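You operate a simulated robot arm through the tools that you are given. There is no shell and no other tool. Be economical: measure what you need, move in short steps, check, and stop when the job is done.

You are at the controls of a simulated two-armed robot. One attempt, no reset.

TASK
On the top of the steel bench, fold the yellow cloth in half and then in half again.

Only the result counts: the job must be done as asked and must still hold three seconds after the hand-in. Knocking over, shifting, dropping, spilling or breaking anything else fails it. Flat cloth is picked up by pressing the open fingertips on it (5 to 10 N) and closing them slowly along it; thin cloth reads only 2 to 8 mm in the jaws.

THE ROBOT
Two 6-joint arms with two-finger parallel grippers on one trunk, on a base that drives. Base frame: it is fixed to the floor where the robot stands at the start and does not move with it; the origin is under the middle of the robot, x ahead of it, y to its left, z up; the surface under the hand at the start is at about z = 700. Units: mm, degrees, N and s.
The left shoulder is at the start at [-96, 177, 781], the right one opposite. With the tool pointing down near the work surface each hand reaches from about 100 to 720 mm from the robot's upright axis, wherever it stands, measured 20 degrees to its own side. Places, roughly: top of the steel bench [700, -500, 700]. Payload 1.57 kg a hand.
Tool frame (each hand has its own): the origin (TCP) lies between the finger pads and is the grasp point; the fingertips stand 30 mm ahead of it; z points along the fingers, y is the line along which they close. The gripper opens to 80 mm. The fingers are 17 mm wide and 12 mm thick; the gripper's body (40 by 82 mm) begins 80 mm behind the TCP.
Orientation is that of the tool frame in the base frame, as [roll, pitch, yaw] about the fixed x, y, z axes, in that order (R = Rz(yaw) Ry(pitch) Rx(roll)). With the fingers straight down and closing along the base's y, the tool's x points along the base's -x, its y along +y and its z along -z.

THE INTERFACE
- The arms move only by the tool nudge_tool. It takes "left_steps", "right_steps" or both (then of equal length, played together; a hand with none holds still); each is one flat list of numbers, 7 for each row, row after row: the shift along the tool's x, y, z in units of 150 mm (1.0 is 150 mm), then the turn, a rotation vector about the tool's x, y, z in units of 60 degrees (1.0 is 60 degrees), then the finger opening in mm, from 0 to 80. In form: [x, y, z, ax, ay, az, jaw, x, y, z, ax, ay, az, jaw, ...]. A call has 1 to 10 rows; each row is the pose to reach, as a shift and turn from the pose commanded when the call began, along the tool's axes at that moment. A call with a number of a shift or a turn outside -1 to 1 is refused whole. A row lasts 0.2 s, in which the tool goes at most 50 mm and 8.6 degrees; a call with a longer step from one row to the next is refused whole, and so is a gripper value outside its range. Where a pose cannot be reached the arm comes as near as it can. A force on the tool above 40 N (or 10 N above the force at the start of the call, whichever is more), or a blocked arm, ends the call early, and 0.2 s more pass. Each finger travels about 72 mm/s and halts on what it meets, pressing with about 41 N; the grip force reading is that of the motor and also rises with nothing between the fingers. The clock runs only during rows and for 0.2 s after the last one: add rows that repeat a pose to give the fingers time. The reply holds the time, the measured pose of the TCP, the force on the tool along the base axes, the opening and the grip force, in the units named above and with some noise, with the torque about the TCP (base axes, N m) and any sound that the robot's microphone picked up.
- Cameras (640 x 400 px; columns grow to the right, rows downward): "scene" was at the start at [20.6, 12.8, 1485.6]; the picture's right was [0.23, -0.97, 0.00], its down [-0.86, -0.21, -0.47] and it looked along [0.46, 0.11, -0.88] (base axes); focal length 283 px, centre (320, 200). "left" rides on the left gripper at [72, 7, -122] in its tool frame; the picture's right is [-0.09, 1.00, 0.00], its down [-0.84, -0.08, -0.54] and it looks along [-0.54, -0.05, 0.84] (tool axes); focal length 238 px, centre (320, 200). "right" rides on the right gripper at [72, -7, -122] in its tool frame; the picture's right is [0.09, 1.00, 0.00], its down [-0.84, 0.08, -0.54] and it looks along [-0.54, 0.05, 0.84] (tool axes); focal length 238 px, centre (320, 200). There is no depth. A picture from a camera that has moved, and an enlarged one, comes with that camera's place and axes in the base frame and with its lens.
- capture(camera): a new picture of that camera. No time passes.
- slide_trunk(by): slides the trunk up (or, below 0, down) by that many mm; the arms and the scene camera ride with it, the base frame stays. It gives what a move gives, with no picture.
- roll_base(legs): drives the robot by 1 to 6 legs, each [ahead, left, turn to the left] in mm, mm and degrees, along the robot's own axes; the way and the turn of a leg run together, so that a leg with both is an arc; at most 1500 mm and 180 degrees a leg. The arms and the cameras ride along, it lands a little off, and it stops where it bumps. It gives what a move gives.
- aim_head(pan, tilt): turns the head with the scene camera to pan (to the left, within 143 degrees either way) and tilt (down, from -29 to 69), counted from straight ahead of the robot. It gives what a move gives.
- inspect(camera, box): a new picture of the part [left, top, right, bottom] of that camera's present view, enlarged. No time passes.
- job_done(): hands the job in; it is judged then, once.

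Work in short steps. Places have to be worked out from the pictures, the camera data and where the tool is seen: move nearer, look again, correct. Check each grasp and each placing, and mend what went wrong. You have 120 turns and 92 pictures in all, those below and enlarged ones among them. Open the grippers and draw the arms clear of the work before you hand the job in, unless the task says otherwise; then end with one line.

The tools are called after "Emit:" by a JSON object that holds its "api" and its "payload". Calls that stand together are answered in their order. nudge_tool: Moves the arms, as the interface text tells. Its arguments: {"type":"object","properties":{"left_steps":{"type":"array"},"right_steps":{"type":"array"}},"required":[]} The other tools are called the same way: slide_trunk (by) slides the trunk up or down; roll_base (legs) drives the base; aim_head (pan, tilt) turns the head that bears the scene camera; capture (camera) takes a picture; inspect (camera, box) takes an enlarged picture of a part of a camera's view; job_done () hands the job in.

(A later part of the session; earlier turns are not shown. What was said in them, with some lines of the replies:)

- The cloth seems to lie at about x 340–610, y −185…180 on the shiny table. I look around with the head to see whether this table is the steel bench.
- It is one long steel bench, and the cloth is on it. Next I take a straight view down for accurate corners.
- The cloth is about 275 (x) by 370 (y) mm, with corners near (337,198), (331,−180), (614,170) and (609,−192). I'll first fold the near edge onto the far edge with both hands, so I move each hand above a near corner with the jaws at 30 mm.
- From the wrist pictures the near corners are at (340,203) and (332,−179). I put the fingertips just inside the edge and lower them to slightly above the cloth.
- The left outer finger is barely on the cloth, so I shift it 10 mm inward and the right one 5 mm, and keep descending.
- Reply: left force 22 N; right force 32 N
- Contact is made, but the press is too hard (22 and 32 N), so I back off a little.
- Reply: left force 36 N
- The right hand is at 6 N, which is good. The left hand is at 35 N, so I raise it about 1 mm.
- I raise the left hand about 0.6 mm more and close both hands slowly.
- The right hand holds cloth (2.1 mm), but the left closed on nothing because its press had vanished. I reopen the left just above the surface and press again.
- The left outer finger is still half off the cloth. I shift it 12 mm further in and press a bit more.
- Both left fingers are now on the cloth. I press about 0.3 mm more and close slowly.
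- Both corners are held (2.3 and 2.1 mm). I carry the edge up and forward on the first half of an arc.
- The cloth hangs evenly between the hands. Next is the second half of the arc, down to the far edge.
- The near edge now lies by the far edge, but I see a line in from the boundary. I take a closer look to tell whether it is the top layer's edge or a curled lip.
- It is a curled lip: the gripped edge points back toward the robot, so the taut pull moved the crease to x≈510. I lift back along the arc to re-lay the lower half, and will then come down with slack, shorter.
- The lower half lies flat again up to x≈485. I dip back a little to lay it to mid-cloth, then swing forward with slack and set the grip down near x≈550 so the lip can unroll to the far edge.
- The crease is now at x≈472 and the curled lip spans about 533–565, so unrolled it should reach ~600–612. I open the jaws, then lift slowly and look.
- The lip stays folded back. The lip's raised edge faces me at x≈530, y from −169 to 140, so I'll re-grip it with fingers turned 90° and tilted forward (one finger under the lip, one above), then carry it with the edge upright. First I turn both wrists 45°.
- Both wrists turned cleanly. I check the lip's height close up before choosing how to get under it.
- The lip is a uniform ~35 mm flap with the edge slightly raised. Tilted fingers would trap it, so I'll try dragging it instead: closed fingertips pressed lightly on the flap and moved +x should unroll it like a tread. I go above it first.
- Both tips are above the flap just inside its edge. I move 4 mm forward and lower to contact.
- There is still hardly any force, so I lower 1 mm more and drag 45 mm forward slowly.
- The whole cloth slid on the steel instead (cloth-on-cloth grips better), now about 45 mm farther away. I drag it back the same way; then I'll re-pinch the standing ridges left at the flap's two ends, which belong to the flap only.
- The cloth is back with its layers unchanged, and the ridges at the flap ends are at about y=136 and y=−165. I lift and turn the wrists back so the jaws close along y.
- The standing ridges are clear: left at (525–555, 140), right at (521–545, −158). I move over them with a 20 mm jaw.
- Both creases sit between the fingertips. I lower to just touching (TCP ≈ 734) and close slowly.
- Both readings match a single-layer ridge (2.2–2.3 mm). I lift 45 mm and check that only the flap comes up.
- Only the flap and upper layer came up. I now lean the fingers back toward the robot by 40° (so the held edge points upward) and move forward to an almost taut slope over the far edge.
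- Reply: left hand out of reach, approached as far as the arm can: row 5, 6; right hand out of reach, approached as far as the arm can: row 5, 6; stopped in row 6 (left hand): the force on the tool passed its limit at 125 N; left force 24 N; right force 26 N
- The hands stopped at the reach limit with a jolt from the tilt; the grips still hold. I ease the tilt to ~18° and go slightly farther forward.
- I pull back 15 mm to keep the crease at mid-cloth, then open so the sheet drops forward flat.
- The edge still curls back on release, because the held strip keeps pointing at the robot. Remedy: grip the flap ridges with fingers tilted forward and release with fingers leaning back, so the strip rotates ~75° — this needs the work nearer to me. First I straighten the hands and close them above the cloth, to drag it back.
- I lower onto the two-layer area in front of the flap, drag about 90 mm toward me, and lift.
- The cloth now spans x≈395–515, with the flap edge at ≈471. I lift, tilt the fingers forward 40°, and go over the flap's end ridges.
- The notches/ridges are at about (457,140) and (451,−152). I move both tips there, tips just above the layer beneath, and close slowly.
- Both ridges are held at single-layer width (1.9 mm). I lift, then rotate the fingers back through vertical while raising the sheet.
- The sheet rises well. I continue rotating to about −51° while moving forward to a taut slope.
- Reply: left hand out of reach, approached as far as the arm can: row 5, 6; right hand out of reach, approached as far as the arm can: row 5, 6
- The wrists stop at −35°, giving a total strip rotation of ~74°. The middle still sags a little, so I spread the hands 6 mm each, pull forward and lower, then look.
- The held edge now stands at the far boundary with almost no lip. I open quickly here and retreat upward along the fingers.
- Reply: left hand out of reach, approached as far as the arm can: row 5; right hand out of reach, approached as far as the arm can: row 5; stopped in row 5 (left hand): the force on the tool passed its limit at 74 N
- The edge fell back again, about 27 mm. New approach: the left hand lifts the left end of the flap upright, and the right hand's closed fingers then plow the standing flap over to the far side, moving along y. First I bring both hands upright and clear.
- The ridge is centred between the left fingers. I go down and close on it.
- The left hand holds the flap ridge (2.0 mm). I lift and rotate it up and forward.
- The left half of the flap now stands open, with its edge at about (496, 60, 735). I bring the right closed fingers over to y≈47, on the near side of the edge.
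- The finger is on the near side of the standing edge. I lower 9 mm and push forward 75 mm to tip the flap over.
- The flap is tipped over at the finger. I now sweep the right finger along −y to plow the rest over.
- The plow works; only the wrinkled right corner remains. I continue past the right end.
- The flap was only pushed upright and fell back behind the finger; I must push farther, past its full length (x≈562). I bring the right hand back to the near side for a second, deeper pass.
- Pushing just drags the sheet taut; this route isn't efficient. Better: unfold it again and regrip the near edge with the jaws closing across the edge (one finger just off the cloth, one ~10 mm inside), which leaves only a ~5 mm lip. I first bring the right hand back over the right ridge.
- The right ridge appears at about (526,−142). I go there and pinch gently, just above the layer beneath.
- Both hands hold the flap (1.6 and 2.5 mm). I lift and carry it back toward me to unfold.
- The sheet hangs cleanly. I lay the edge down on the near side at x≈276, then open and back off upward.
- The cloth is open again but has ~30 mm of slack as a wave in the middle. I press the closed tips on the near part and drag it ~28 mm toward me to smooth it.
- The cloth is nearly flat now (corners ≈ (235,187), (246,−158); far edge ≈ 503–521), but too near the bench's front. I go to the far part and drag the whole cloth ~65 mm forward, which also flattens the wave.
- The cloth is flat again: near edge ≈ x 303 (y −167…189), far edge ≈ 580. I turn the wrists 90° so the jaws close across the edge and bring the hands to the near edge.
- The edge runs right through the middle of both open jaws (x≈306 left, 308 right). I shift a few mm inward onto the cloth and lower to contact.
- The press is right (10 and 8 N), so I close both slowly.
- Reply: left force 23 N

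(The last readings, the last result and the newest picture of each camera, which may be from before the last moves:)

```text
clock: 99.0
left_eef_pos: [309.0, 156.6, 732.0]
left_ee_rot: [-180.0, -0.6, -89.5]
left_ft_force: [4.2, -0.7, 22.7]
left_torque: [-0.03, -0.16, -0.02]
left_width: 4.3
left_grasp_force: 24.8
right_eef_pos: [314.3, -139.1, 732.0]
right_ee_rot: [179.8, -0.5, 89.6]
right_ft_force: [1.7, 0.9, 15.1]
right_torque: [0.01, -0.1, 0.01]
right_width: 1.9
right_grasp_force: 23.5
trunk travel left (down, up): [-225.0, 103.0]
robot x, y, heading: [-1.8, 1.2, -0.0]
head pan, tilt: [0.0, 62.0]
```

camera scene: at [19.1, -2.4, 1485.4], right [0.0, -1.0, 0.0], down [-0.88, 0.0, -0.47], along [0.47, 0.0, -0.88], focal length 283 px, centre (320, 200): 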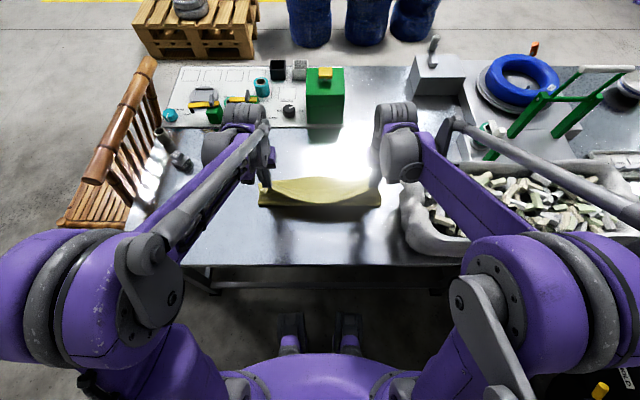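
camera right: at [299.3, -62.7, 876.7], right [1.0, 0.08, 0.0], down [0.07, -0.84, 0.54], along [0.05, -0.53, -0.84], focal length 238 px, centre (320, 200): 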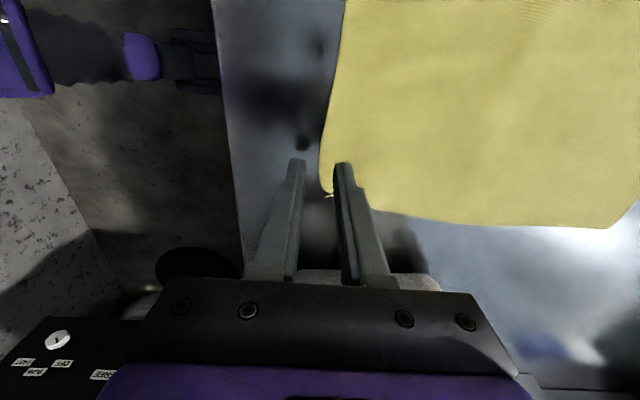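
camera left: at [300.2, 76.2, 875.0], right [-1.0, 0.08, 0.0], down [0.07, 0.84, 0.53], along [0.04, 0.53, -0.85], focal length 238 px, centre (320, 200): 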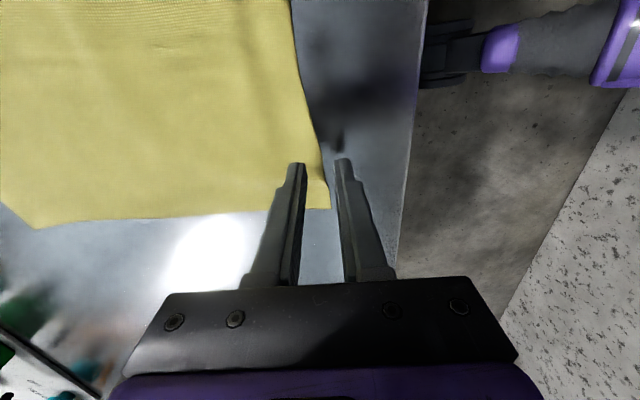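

Both hold something (4.3 and 1.9 mm). I lift 40 mm and check.

Emit:
{"api": "nudge_tool", "payload": {"left_steps": [0, 0, -0.07, 0, 0, 0, 0, 0, 0, -0.14, 0, 0, 0, 0, 0, 0, -0.21, 0, 0, 0, 0, 0, 0, -0.28, 0, 0, 0, 0], "right_steps": [0, 0, -0.07, 0, 0, 0, 0, 0, 0, -0.14, 0, 0, 0, 0, 0, 0, -0.21, 0, 0, 0, 0, 0, 0, -0.28, 0, 0, 0, 0]}}

Emit:
{"api": "capture", "payload": {"camera": "left"}}

Emit:
{"api": "capture", "payload": {"camera": "right"}}

```text
clock: 100.0
left_eef_pos: [308.4, 158.1, 773.8]
left_ee_rot: [180.0, -0.6, -89.5]
left_ft_force: [0.1, -1.9, 0.2]
left_torque: [-0.04, -0.01, 0.02]
left_width: 1.8
left_grasp_force: 23.7
right_eef_pos: [313.3, -139.9, 772.3]
right_ee_rot: [179.9, -0.4, 89.5]
right_ft_force: [0.0, 1.3, 0.0]
right_torque: [0.04, -0.02, 0.01]
right_width: 2.1
right_grasp_force: 23.7
trunk travel left (down, up): [-225.0, 103.0]
robot x, y, heading: [3.9, 0.5, 0.0]
head pan, tilt: [0.0, 62.0]
```

```text
16 pictures are left
camera left: at [302.7, 88.4, 896.3], right [-1.0, 0.08, 0.0], down [0.07, 0.84, 0.53], along [0.05, 0.53, -0.85], focal length 238 px, centre (320, 200)
```

left: 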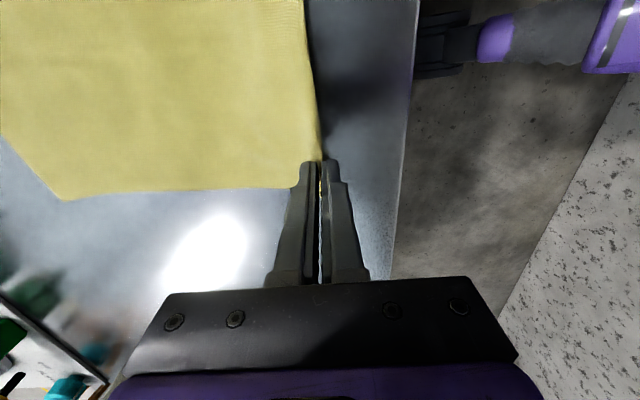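

```text
15 pictures are left
camera right: at [305.5, -67.5, 895.4], right [1.0, 0.09, 0.0], down [0.07, -0.84, 0.54], along [0.05, -0.53, -0.84], focal length 238 px, centre (320, 200)
```

right: 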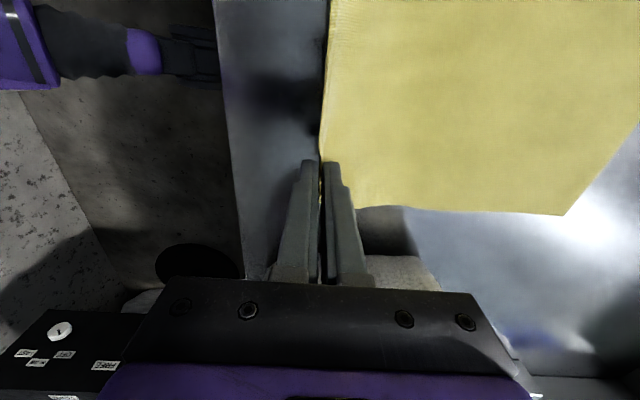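

Both hands now grip the very edge with no lip. I carry it up and forward on a slack arc, shifting 8 mm in −y to square the corners.

Emit:
{"api": "nudge_tool", "payload": {"left_steps": [0.01, -0.053, -0.167, 0, 0, 0, 0, 0.02, -0.167, -0.32, 0, 0, 0, 0, 0.03, -0.333, -0.433, 0, 0, 0, 0, 0.04, -0.533, -0.493, 0, 0, 0, 0, 0.053, -0.747, -0.507, 0, 0, 0, 0], "right_steps": [-0.01, 0.053, -0.167, 0, 0, 0, 0, -0.02, 0.167, -0.32, 0, 0, 0, 0, -0.03, 0.333, -0.433, 0, 0, 0, 0, -0.04, 0.533, -0.493, 0, 0, 0, 0, -0.053, 0.747, -0.507, 0, 0, 0, 0]}}

Emit:
{"api": "nudge_tool", "payload": {"left_steps": [0, -0.13, 0.02, 0, 0, 0, 0, 0, -0.27, 0.07, 0, 0, 0, 0, 0, -0.4, 0.13, 0, 0, 0, 0, 0, -0.53, 0.22, 0, 0, 0, 0, 0, -0.66, 0.34, 0, 0, 0, 0, 0, -0.78, 0.47, 0, 0, 0, 0, 0, -0.88, 0.6, 0, 0, 0, 0, 0, -0.95, 0.7, 0, 0, 0, 0], "right_steps": [0, 0.13, 0.02, 0, 0, 0, 0, 0, 0.27, 0.07, 0, 0, 0, 0, 0, 0.4, 0.13, 0, 0, 0, 0, 0, 0.53, 0.22, 0, 0, 0, 0, 0, 0.66, 0.34, 0, 0, 0, 0, 0, 0.78, 0.47, 0, 0, 0, 0, 0, 0.88, 0.6, 0, 0, 0, 0, 0, 0.95, 0.7, 0, 0, 0, 0]}}

Emit:
{"api": "inspect", "payload": {"camera": "scene", "box": [200, 110, 440, 260]}}

```text
clock: 101.2
left_eef_pos: [423.5, 150.1, 851.7]
left_ee_rot: [179.8, -0.7, -89.4]
left_ft_force: [0.2, -2.1, 0.6]
left_torque: [-0.11, -0.01, 0.03]
left_width: 2.0
left_grasp_force: 23.0
right_eef_pos: [426.9, -149.3, 849.3]
right_ee_rot: [180.0, -0.5, 89.7]
right_ft_force: [-0.2, 3.7, -0.5]
right_torque: [0.09, 0.03, 0.02]
right_width: 2.4
right_grasp_force: 23.8
trunk travel left (down, up): [-225.0, 103.0]
robot x, y, heading: [1.1, -3.7, -0.1]
head pan, tilt: [0.0, 62.0]
```

```text
clock: 103.0
left_eef_pos: [566.4, 151.9, 741.9]
left_ee_rot: [179.8, -0.6, -89.6]
left_ft_force: [0.1, -3.9, -0.1]
left_torque: [-0.09, 0.03, 0.0]
left_width: 1.8
left_grasp_force: 24.0
right_eef_pos: [569.5, -149.1, 743.8]
right_ee_rot: [179.9, -0.4, 89.6]
right_ft_force: [-0.6, 3.5, -0.7]
right_torque: [0.11, 0.01, -0.01]
right_width: 2.4
right_grasp_force: 23.6
trunk travel left (down, up): [-225.0, 103.0]
robot x, y, heading: [-2.5, -1.6, -0.2]
head pan, tilt: [0.0, 62.0]
```

```text
2.67 times, centred on (320, 185) of scene
camera zoom: at [23.1, -2.3, 1485.4], right [0.0, -1.0, 0.0], down [-0.88, 0.0, -0.47], along [0.47, 0.0, -0.88], focal length 755 px, centre (320, 240)
```

zoom: 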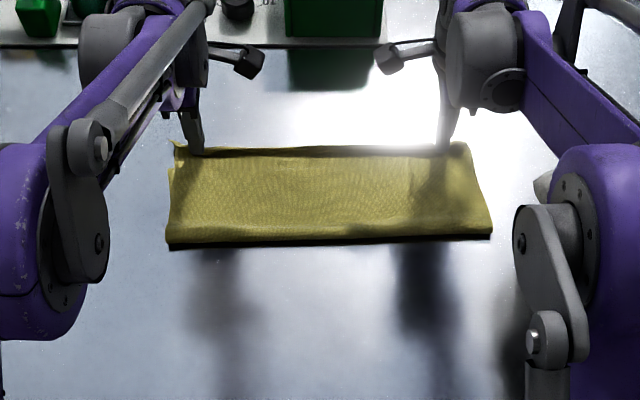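

No lip this time, and the crease is at x≈440. I move 9 mm farther, lower to the surface, open a little and lift off.

Emit:
{"api": "nudge_tool", "payload": {"left_steps": [0, -0.03, 0.02, 0, 0, 0, 0, 0, -0.06, 0.05, 0, 0, 0, 0, 0, -0.06, 0.055, 0, 0, 0, 0, 0, -0.06, 0.055, 0, 0, 0, 4, 0, -0.06, 0.055, 0, 0, 0, 8, 0, -0.06, 0.055, 0, 0, 0, 12, 0, -0.06, -0.02, 0, 0, 0, 12, 0, -0.06, -0.2, 0, 0, 0, 12, 0, 0, -0.45, 0, 0, 0, 12], "right_steps": [0, 0.03, 0.02, 0, 0, 0, 0, 0, 0.045, 0.05, 0, 0, 0, 0, 0, 0.045, 0.065, 0, 0, 0, 0, 0, 0.045, 0.065, 0, 0, 0, 4, 0, 0.045, 0.065, 0, 0, 0, 8, 0, 0.045, 0.065, 0, 0, 0, 12, 0, 0.045, -0.02, 0, 0, 0, 12, 0, 0.045, -0.2, 0, 0, 0, 12, 0, 0, -0.45, 0, 0, 0, 12]}}

Emit:
{"api": "inspect", "payload": {"camera": "scene", "box": [200, 110, 440, 260]}}

```text
clock: 105.0
left_eef_pos: [562.0, 150.6, 814.6]
left_ee_rot: [180.0, -0.6, -89.6]
left_ft_force: [-0.1, -0.7, -0.5]
left_torque: [-0.02, -0.03, 0.01]
left_width: 12.2
left_grasp_force: 0.1
right_eef_pos: [565.5, -149.1, 812.3]
right_ee_rot: [179.8, -0.4, 89.5]
right_ft_force: [0.2, -0.1, 0.1]
right_torque: [-0.03, -0.04, 0.01]
right_width: 12.1
right_grasp_force: 0.1
trunk travel left (down, up): [-225.0, 103.0]
robot x, y, heading: [0.9, 3.2, -0.3]
head pan, tilt: [0.0, 62.0]
```

```text
2.67 times, centred on (320, 185) of scene
camera zoom: at [20.3, -2.2, 1485.4], right [0.0, -1.0, 0.0], down [-0.88, 0.0, -0.47], along [0.47, 0.0, -0.88], focal length 755 px, centre (320, 240)
```

zoom: 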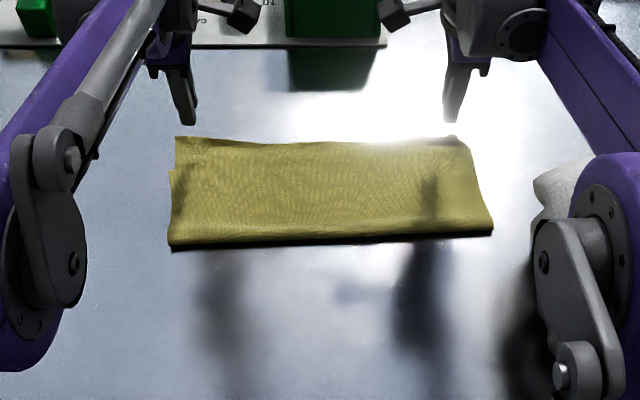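

The first fold is clean: the strip spans x≈440–580, y≈−195…180. For the second fold the left hand will take the middle of the left short edge and carry it onto the right short edge. I turn the left jaws back to close along y over (510,176), and move the right arm out of the way.

Emit:
{"api": "nudge_tool", "payload": {"left_steps": [-0.03, 0.06, 0, 0, 0, 0.125, 12, -0.06, 0.12, 0, 0, 0, 0.25, 14, -0.09, 0.18, 0, 0, 0, 0.375, 18, -0.12, 0.24, 0, 0, 0, 0.5, 18, -0.15, 0.3, 0, 0, 0, 0.625, 18, -0.167, 0.347, 0, 0, 0, 0.75, 18], "right_steps": [0, -0.1, -0.2, 0, 0, -0.125, 12, -0.06, -0.3, -0.35, 0, 0, -0.25, 12, -0.12, -0.5, -0.5, 0, 0, -0.375, 12, -0.2, -0.7, -0.6, 0, 0, -0.5, 12, -0.27, -0.85, -0.667, 0, 0, -0.625, 12, -0.333, -1.0, -0.667, 0, 0, -0.75, 12]}}

Emit:
{"api": "nudge_tool", "payload": {"left_steps": [0, 0, 0, 0, 0, 0.125, 18, 0, 0, 0, 0, 0, 0.25, 18, 0, 0, 0.1, 0, 0, 0.375, 18, 0, 0, 0.2, 0, 0, 0.5, 18, 0, 0, 0.3, 0, 0, 0.625, 18, 0, 0, 0.4, 0, 0, 0.75, 18], "right_steps": [0.07, -0.15, 0, 0, 0, -0.125, 12, 0.14, -0.3, 0, 0, 0, -0.25, 12, 0.21, -0.45, 0, 0, 0, -0.375, 12, 0.28, -0.6, 0, 0, 0, -0.5, 12, 0.35, -0.75, 0, 0, 0, -0.625, 12, 0.424, -0.896, 0, 0, 0, -0.75, 12]}}

Emit:
{"api": "capture", "payload": {"camera": "left"}}

```text
clock: 106.4
left_eef_pos: [511.1, 176.1, 812.1]
left_ee_rot: [-179.6, -0.4, -134.8]
left_ft_force: [1.0, -0.3, -0.4]
left_torque: [-0.04, -0.02, -0.02]
left_width: 17.9
left_grasp_force: 0.0
right_eef_pos: [418.2, -199.2, 910.0]
right_ee_rot: [179.6, -0.2, 134.8]
right_ft_force: [-1.1, -0.8, 0.4]
right_torque: [0.0, -0.04, 0.01]
right_width: 11.9
right_grasp_force: 0.1
trunk travel left (down, up): [-225.0, 103.0]
robot x, y, heading: [0.8, -0.0, 0.0]
head pan, tilt: [0.0, 62.0]
```

```text
clock: 107.8
left_eef_pos: [510.8, 177.6, 751.7]
left_ee_rot: [-179.4, 0.0, -179.7]
left_ft_force: [-0.3, -0.3, 0.5]
left_torque: [0.01, 0.01, -0.03]
left_width: 18.4
left_grasp_force: 0.0
right_eef_pos: [275.6, -246.4, 910.3]
right_ee_rot: [179.4, 0.0, 179.6]
right_ft_force: [-0.1, -0.3, -0.4]
right_torque: [0.02, -0.02, 0.0]
right_width: 12.2
right_grasp_force: 0.2
trunk travel left (down, up): [-225.0, 103.0]
robot x, y, heading: [-4.8, 4.3, -0.1]
head pan, tilt: [0.0, 62.0]
```

```text
12 pictures are left
camera left: at [439.0, 185.1, 873.5], right [0.09, 1.0, -0.01], down [0.84, -0.07, 0.54], along [0.54, -0.06, -0.84], focal length 238 px, centre (320, 200)
```

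left: 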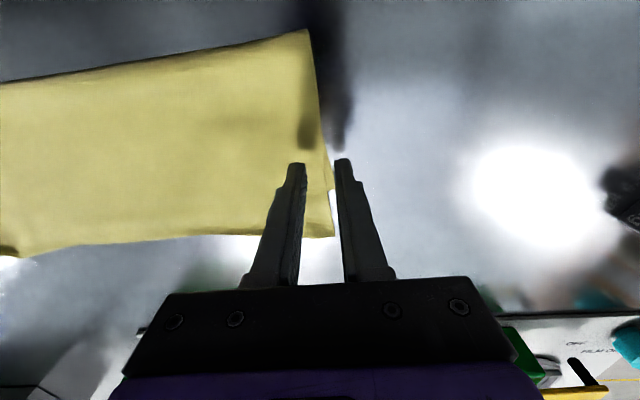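

The left edge is at y≈181 and the jaws straddle it. I shift 3 mm inward, tilt 3° so the outer finger meets the bench despite the double layer, and lower.

Emit:
{"api": "nudge_tool", "payload": {"left_steps": [0, -0.02, 0.05, 0.05, 0, 0, 18, 0, -0.02, 0.1, 0.05, 0, 0, 18, 0, -0.02, 0.128, 0.05, 0, 0, 18, 0, -0.02, 0.132, 0.05, 0, 0, 18]}}

```text
clock: 108.8
left_eef_pos: [511.0, 171.7, 732.3]
left_ee_rot: [-176.4, 0.0, -179.5]
left_ft_force: [1.5, 1.1, 13.7]
left_torque: [0.17, -0.07, -0.02]
left_width: 18.6
left_grasp_force: 0.1
right_eef_pos: [277.1, -247.7, 909.1]
right_ee_rot: [179.6, 0.0, 179.6]
right_ft_force: [0.2, 0.5, 0.5]
right_torque: [0.01, 0.01, -0.01]
right_width: 12.0
right_grasp_force: 0.1
trunk travel left (down, up): [-225.0, 103.0]
robot x, y, heading: [-0.0, -2.0, 0.1]
head pan, tilt: [0.0, 62.0]
```

Force sits on the outer finger, and the hand ended 3 mm too far in. I lift slightly, shift +4 mm, halve the tilt and press again.

Emit:
{"api": "nudge_tool", "payload": {"left_steps": [0, 0, -0.03, -0.025, 0, 0, 18, 0, 0.027, -0.03, -0.025, 0, 0, 18, 0, 0.027, 0, -0.025, 0, 0, 18, 0, 0.027, 0, -0.025, 0, 0, 18]}}

```text
clock: 109.8
left_eef_pos: [510.0, 176.6, 731.3]
left_ee_rot: [-178.0, 0.1, -179.5]
left_ft_force: [2.9, 2.9, 20.4]
left_torque: [-0.03, -0.11, 0.02]
left_width: 17.7
left_grasp_force: 0.1
right_eef_pos: [275.9, -248.4, 909.3]
right_ee_rot: [179.5, 0.3, 179.6]
right_ft_force: [0.4, -0.2, 1.0]
right_torque: [-0.01, 0.0, 0.0]
right_width: 11.7
right_grasp_force: 0.1
trunk travel left (down, up): [-225.0, 103.0]
robot x, y, heading: [0.1, -2.1, 0.1]
head pan, tilt: [0.0, 62.0]
```

Now it is balanced at 20 N. I ease off 0.4 mm and close slowly.

Emit:
{"api": "nudge_tool", "payload": {"left_steps": [0, 0, -0.003, 0, 0, 0, 17, 0, 0, -0.003, 0, 0, 0, 15, 0, 0, -0.003, 0, 0, 0, 13, 0, 0, -0.003, 0, 0, 0, 11, 0, 0, -0.003, 0, 0, 0, 9, 0, 0, -0.003, 0, 0, 0, 7, 0, 0, -0.003, 0, 0, 0, 5, 0, 0, -0.003, 0, 0, 0, 3, 0, 0, -0.003, 0, 0, 0, 0, 0, 0, -0.003, 0, 0, 0, 0]}}

Emit:
{"api": "capture", "payload": {"camera": "left"}}

```text
clock: 112.0
left_eef_pos: [510.4, 175.8, 732.1]
left_ee_rot: [-178.0, 0.0, -179.6]
left_ft_force: [-0.7, -0.9, 19.3]
left_torque: [-0.08, 0.02, 0.01]
left_width: 2.5
left_grasp_force: 23.4
right_eef_pos: [276.9, -248.7, 909.3]
right_ee_rot: [179.6, 0.2, 179.6]
right_ft_force: [-0.5, 1.0, 0.1]
right_torque: [0.02, -0.02, 0.01]
right_width: 12.3
right_grasp_force: 0.1
trunk travel left (down, up): [-225.0, 103.0]
robot x, y, heading: [0.2, 2.1, -0.1]
head pan, tilt: [0.0, 62.0]
```

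```text
11 pictures are left
camera left: at [438.7, 187.6, 853.6], right [0.08, 1.0, -0.04], down [0.84, -0.05, 0.54], along [0.54, -0.08, -0.84], focal length 238 px, centre (320, 200)
```

left: 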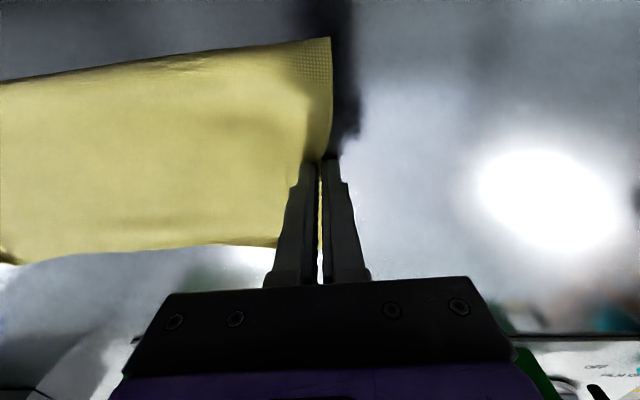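

The jaws read 2.5 mm. I lift 45 mm to see whether both layers come.

Emit:
{"api": "nudge_tool", "payload": {"left_steps": [0, 0, -0.08, 0, 0, 0, 0, 0, -0.02, -0.16, 0, 0, 0, 0, 0, -0.05, -0.24, 0, 0, 0, 0, 0, -0.08, -0.32, 0, 0, 0, 0]}}

Emit:
{"api": "capture", "payload": {"camera": "left"}}

```text
clock: 113.0
left_eef_pos: [512.2, 166.3, 780.8]
left_ee_rot: [-178.0, 0.0, -179.4]
left_ft_force: [0.3, 0.3, -0.3]
left_torque: [0.03, -0.01, -0.02]
left_width: 2.1
left_grasp_force: 24.1
right_eef_pos: [276.7, -247.8, 908.9]
right_ee_rot: [179.6, 0.2, 179.7]
right_ft_force: [-0.3, -0.6, -0.3]
right_torque: [0.01, 0.03, -0.02]
right_width: 12.0
right_grasp_force: 0.0
trunk travel left (down, up): [-225.0, 103.0]
robot x, y, heading: [1.5, 0.4, 0.1]
head pan, tilt: [0.0, 62.0]
```

```text
10 pictures are left
camera left: at [439.8, 177.6, 902.4], right [0.08, 1.0, -0.04], down [0.84, -0.05, 0.54], along [0.54, -0.08, -0.84], focal length 238 px, centre (320, 200)
```

left: 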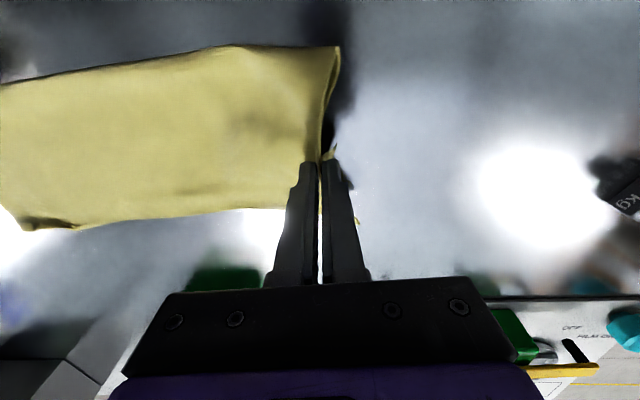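

Emit:
{"api": "inspect", "payload": {"camera": "left", "box": [260, 30, 420, 130]}}

Emit:
{"api": "inspect", "payload": {"camera": "scene", "box": [230, 130, 390, 230]}}

```text
4.00 times, centred on (340, 80) of left
camera zoom: at [439.8, 177.6, 902.4], right [0.08, 1.0, -0.04], down [0.84, -0.05, 0.54], along [0.54, -0.08, -0.84], focal length 953 px, centre (240, 680)
```

zoom: 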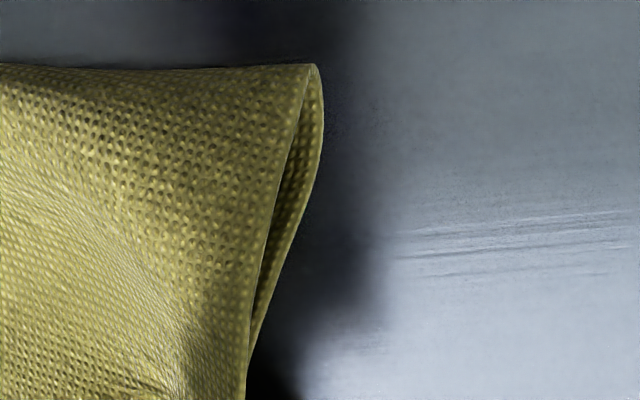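

```text
4.00 times, centred on (310, 180) of scene
camera zoom: at [22.1, -2.4, 1485.4], right [0.0, -1.0, 0.0], down [-0.88, 0.0, -0.47], along [0.47, 0.0, -0.88], focal length 1132 px, centre (360, 280)
```

zoom: 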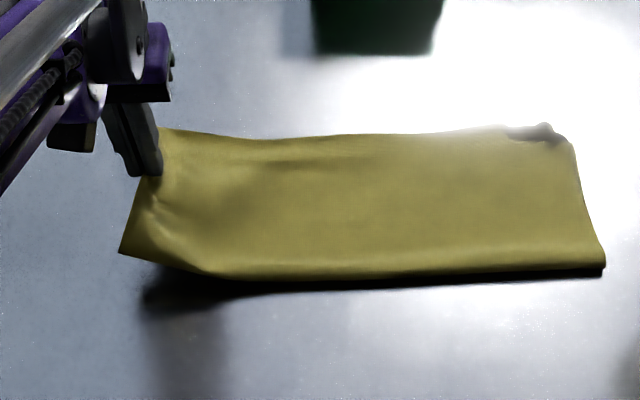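

Both layers come up together and the edge stays straight. I carry it on a slack arc over to the right end in three short calls.

Emit:
{"api": "nudge_tool", "payload": {"left_steps": [0, -0.1, -0.233, 0, 0, 0, 0, 0, -0.307, -0.393, 0, 0, 0, 0, 0, -0.44, -0.46, 0, 0, 0, 0, 0, -0.573, -0.527, 0, 0, 0, 0, 0, -0.707, -0.56, 0, 0, 0, 0, 0, -0.84, -0.593, 0, 0, 0, 0, 0, -0.973, -0.62, 0, 0, 0, 0]}}

Emit:
{"api": "nudge_tool", "payload": {"left_steps": [0, -0.167, -0.007, 0, 0, 0, 0, 0, -0.4, 0.027, 0, 0, 0, 0, 0, -0.633, 0.113, 0, 0, 0, 0, 0, -0.833, 0.233, 0, 0, 0, 0, 0, -0.987, 0.367, 0, 0, 0, 0]}}

Emit:
{"api": "capture", "payload": {"camera": "scene"}}

```text
clock: 114.6
left_eef_pos: [512.4, 22.9, 879.5]
left_ee_rot: [-177.9, 0.0, -179.5]
left_ft_force: [0.6, 0.4, 0.0]
left_torque: [0.02, 0.03, -0.01]
left_width: 2.3
left_grasp_force: 23.7
right_eef_pos: [277.1, -248.4, 908.5]
right_ee_rot: [179.5, 0.0, 179.5]
right_ft_force: [-0.5, 0.1, 0.5]
right_torque: [-0.02, -0.01, 0.01]
right_width: 12.0
right_grasp_force: 0.1
trunk travel left (down, up): [-225.0, 103.0]
robot x, y, heading: [1.7, -0.1, -0.1]
head pan, tilt: [0.0, 62.0]
```

```text
clock: 115.8
left_eef_pos: [513.7, -127.2, 827.1]
left_ee_rot: [-178.0, 0.0, -179.5]
left_ft_force: [-0.4, 0.1, -0.3]
left_torque: [0.01, -0.03, -0.02]
left_width: 2.3
left_grasp_force: 24.0
right_eef_pos: [276.1, -247.1, 907.9]
right_ee_rot: [179.6, 0.1, 179.6]
right_ft_force: [0.0, -0.1, 0.5]
right_torque: [0.01, 0.03, 0.03]
right_width: 11.7
right_grasp_force: 0.1
trunk travel left (down, up): [-225.0, 103.0]
robot x, y, heading: [0.2, 1.2, 0.0]
head pan, tilt: [0.0, 62.0]
```

```text
7 pictures are left
camera scene: at [22.6, -2.8, 1485.4], right [0.0, -1.0, 0.0], down [-0.88, 0.0, -0.47], along [0.47, 0.0, -0.88], focal length 283 px, centre (320, 200)
```

scene: 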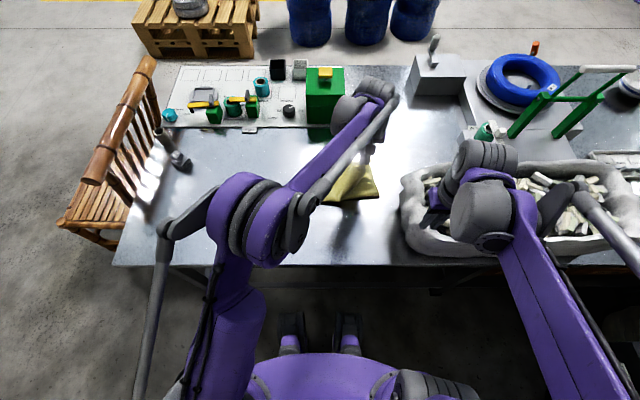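

It is going well. I lower onto the right end, stopping a few mm above, and look.

Emit:
{"api": "nudge_tool", "payload": {"left_steps": [0, -0.133, 0.147, 0, 0, 0, 0, 0, -0.25, 0.333, 0, 0, 0, 0, 0, -0.33, 0.493, 0, 0, 0, 0, 0, -0.367, 0.58, 0, 0, 0, 0]}}

Emit:
{"api": "capture", "payload": {"camera": "left"}}

```text
clock: 116.8
left_eef_pos: [514.5, -185.6, 742.1]
left_ee_rot: [-178.0, 0.0, -179.5]
left_ft_force: [0.0, -0.4, -0.4]
left_torque: [0.0, 0.03, 0.01]
left_width: 2.3
left_grasp_force: 23.7
right_eef_pos: [276.5, -247.5, 908.4]
right_ee_rot: [179.6, 0.1, 179.7]
right_ft_force: [0.2, -0.7, -0.7]
right_torque: [-0.01, -0.01, 0.0]
right_width: 12.2
right_grasp_force: 0.0
trunk travel left (down, up): [-225.0, 103.0]
robot x, y, heading: [0.4, 3.7, -0.0]
head pan, tilt: [0.0, 62.0]
```

```text
6 pictures are left
camera left: at [442.7, -173.5, 864.4], right [0.08, 1.0, -0.04], down [0.84, -0.05, 0.54], along [0.54, -0.08, -0.84], focal length 238 px, centre (320, 200)
```

left: 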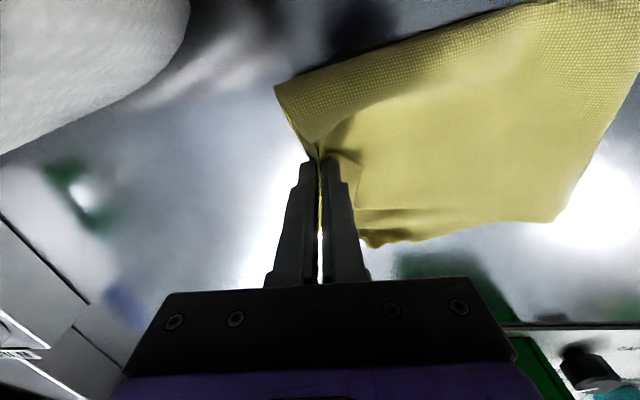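

The grip is at the right edge; the far corner of the upper half lags a bit. I lower, release and lift clear, then view the result.

Emit:
{"api": "nudge_tool", "payload": {"left_steps": [0, 0, 0.03, 0, 0, 0, 0, 0, 0, 0.045, 0, 0, 0, 0, 0, 0, 0.045, 0, 0, 0, 4, 0, 0, 0.045, 0, 0, 0, 9, 0, 0, 0.045, 0, 0, 0, 14, 0, 0, -0.05, 0, 0, 0, 14, 0, 0, -0.25, 0, 0, 0, 14, 0, 0.1, -0.5, 0, 0, 0, 14, 0, 0.4, -0.6, 0, 0, 0, 14, 0, 0.7, -0.65, 0, 0, 0, 14]}}

Emit:
{"api": "nudge_tool", "payload": {"left_steps": [0, 0.3, 0, 0, 0, 0, 14, 0, 0.6, 0, 0, 0, 0, 14, 0, 0.9, 0, 0, 0, 0, 14, 0, 1.0, 0, 0, 0, 0, 14]}}

Emit:
{"api": "inspect", "payload": {"camera": "scene", "box": [280, 130, 440, 230]}}

```text
clock: 119.0
left_eef_pos: [512.6, -75.2, 838.3]
left_ee_rot: [-177.8, 0.0, -179.6]
left_ft_force: [-0.2, 0.8, -0.6]
left_torque: [0.03, -0.01, -0.04]
left_width: 14.1
left_grasp_force: 0.0
right_eef_pos: [276.4, -247.5, 909.5]
right_ee_rot: [179.7, 0.0, 179.6]
right_ft_force: [-0.4, 0.9, 0.7]
right_torque: [-0.03, 0.04, -0.01]
right_width: 12.0
right_grasp_force: 0.0
trunk travel left (down, up): [-225.0, 103.0]
robot x, y, heading: [0.5, 3.6, -0.2]
head pan, tilt: [0.0, 62.0]
```

```text
clock: 120.0
left_eef_pos: [510.4, 73.0, 831.6]
left_ee_rot: [-177.9, 0.0, -179.6]
left_ft_force: [0.4, 0.2, -0.5]
left_torque: [-0.03, 0.0, 0.0]
left_width: 13.8
left_grasp_force: 0.0
right_eef_pos: [277.8, -247.9, 909.1]
right_ee_rot: [179.6, 0.1, 179.6]
right_ft_force: [0.1, -0.5, 0.1]
right_torque: [0.01, -0.01, -0.02]
right_width: 11.9
right_grasp_force: 0.0
trunk travel left (down, up): [-225.0, 103.0]
robot x, y, heading: [-2.0, -2.8, -0.0]
head pan, tilt: [0.0, 62.0]
```

```text
4.00 times, centred on (360, 180) of scene
camera zoom: at [22.4, -2.4, 1485.4], right [0.0, -1.0, 0.0], down [-0.88, 0.0, -0.47], along [0.47, 0.0, -0.88], focal length 1132 px, centre (160, 280)
```

zoom: 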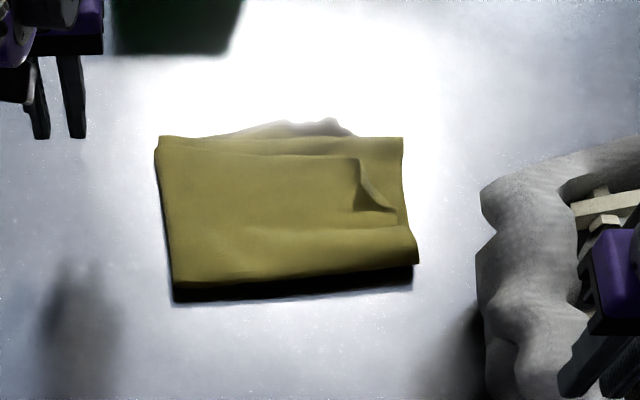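

This is a neat quarter fold (about 145 × 205 mm). I check the small lag at the far right corner more closely.

Emit:
{"api": "inspect", "payload": {"camera": "scene", "box": [340, 155, 396, 190]}}

```text
11.43 times, centred on (368, 172) of scene
camera zoom: at [22.4, -2.4, 1485.4], right [0.0, -1.0, 0.0], down [-0.88, 0.0, -0.47], along [0.47, 0.0, -0.88], focal length 3234 px, centre (-229, 514)
```

zoom: 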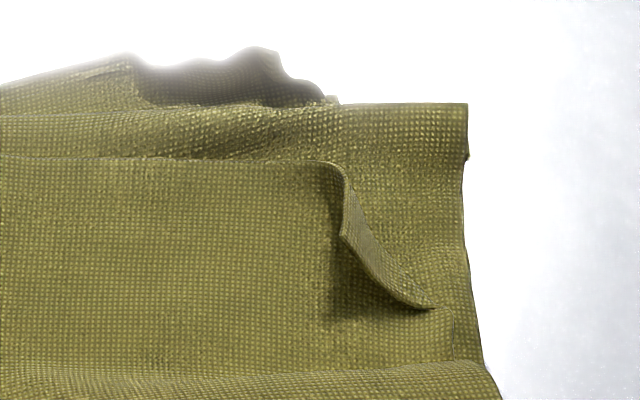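

Only the topmost layer's corner lags slightly; all four layers lie stacked in a quarter, so I leave it. I raise the left arm well clear and open both grippers.

Emit:
{"api": "nudge_tool", "payload": {"left_steps": [0, 0.2, -0.2, 0, 0, 0, 30, 0, 0.4, -0.4, 0, 0, 0, 60, 0.1, 0.6, -0.6, 0, 0, 0, 60, 0.2, 0.7, -0.7, 0, 0, 0, 60], "right_steps": [0, 0, -0.05, 0, 0, 0, 30, 0, 0, -0.1, 0, 0, 0, 60, 0, 0, -0.1, 0, 0, 0, 60, 0, 0, -0.1, 0, 0, 0, 60]}}

Emit:
{"api": "capture", "payload": {"camera": "scene"}}

```text
clock: 121.0
left_eef_pos: [482.7, 183.6, 933.7]
left_ee_rot: [-177.9, 0.0, -179.6]
left_ft_force: [-0.5, -0.7, 0.7]
left_torque: [0.0, -0.02, -0.01]
left_width: 60.0
left_grasp_force: 0.1
right_eef_pos: [276.5, -247.3, 923.6]
right_ee_rot: [179.6, 0.2, 179.6]
right_ft_force: [-0.2, -0.1, -0.8]
right_torque: [0.01, 0.01, 0.0]
right_width: 60.1
right_grasp_force: 0.1
trunk travel left (down, up): [-225.0, 103.0]
robot x, y, heading: [-3.8, -0.8, 0.1]
head pan, tilt: [0.0, 62.0]
```

```text
3 pictures are left
camera scene: at [21.8, -2.2, 1485.4], right [0.0, -1.0, 0.0], down [-0.88, 0.0, -0.47], along [0.47, 0.0, -0.88], focal length 283 px, centre (320, 200)
```

scene: 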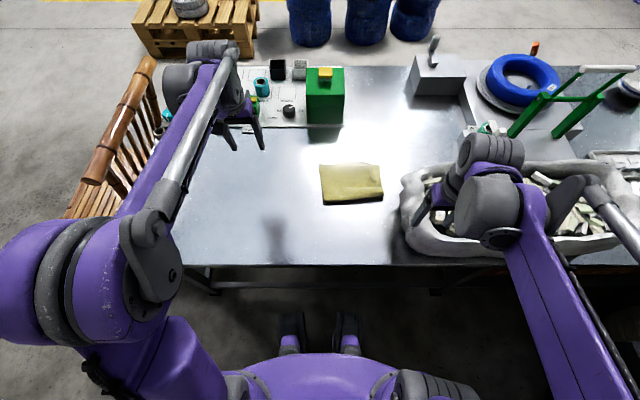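

The cloth lies folded in quarters on the bench, nothing else has moved, and both arms are clear with open grippers. I hand the job in.

Emit:
{"api": "job_done", "payload": {}}

```text
The job is handed in.
```

The yellow cloth is folded in half and in half again on the steel bench, about 145 × 205 mm, though one corner of the top layer sits roughly 35 mm short of the others.
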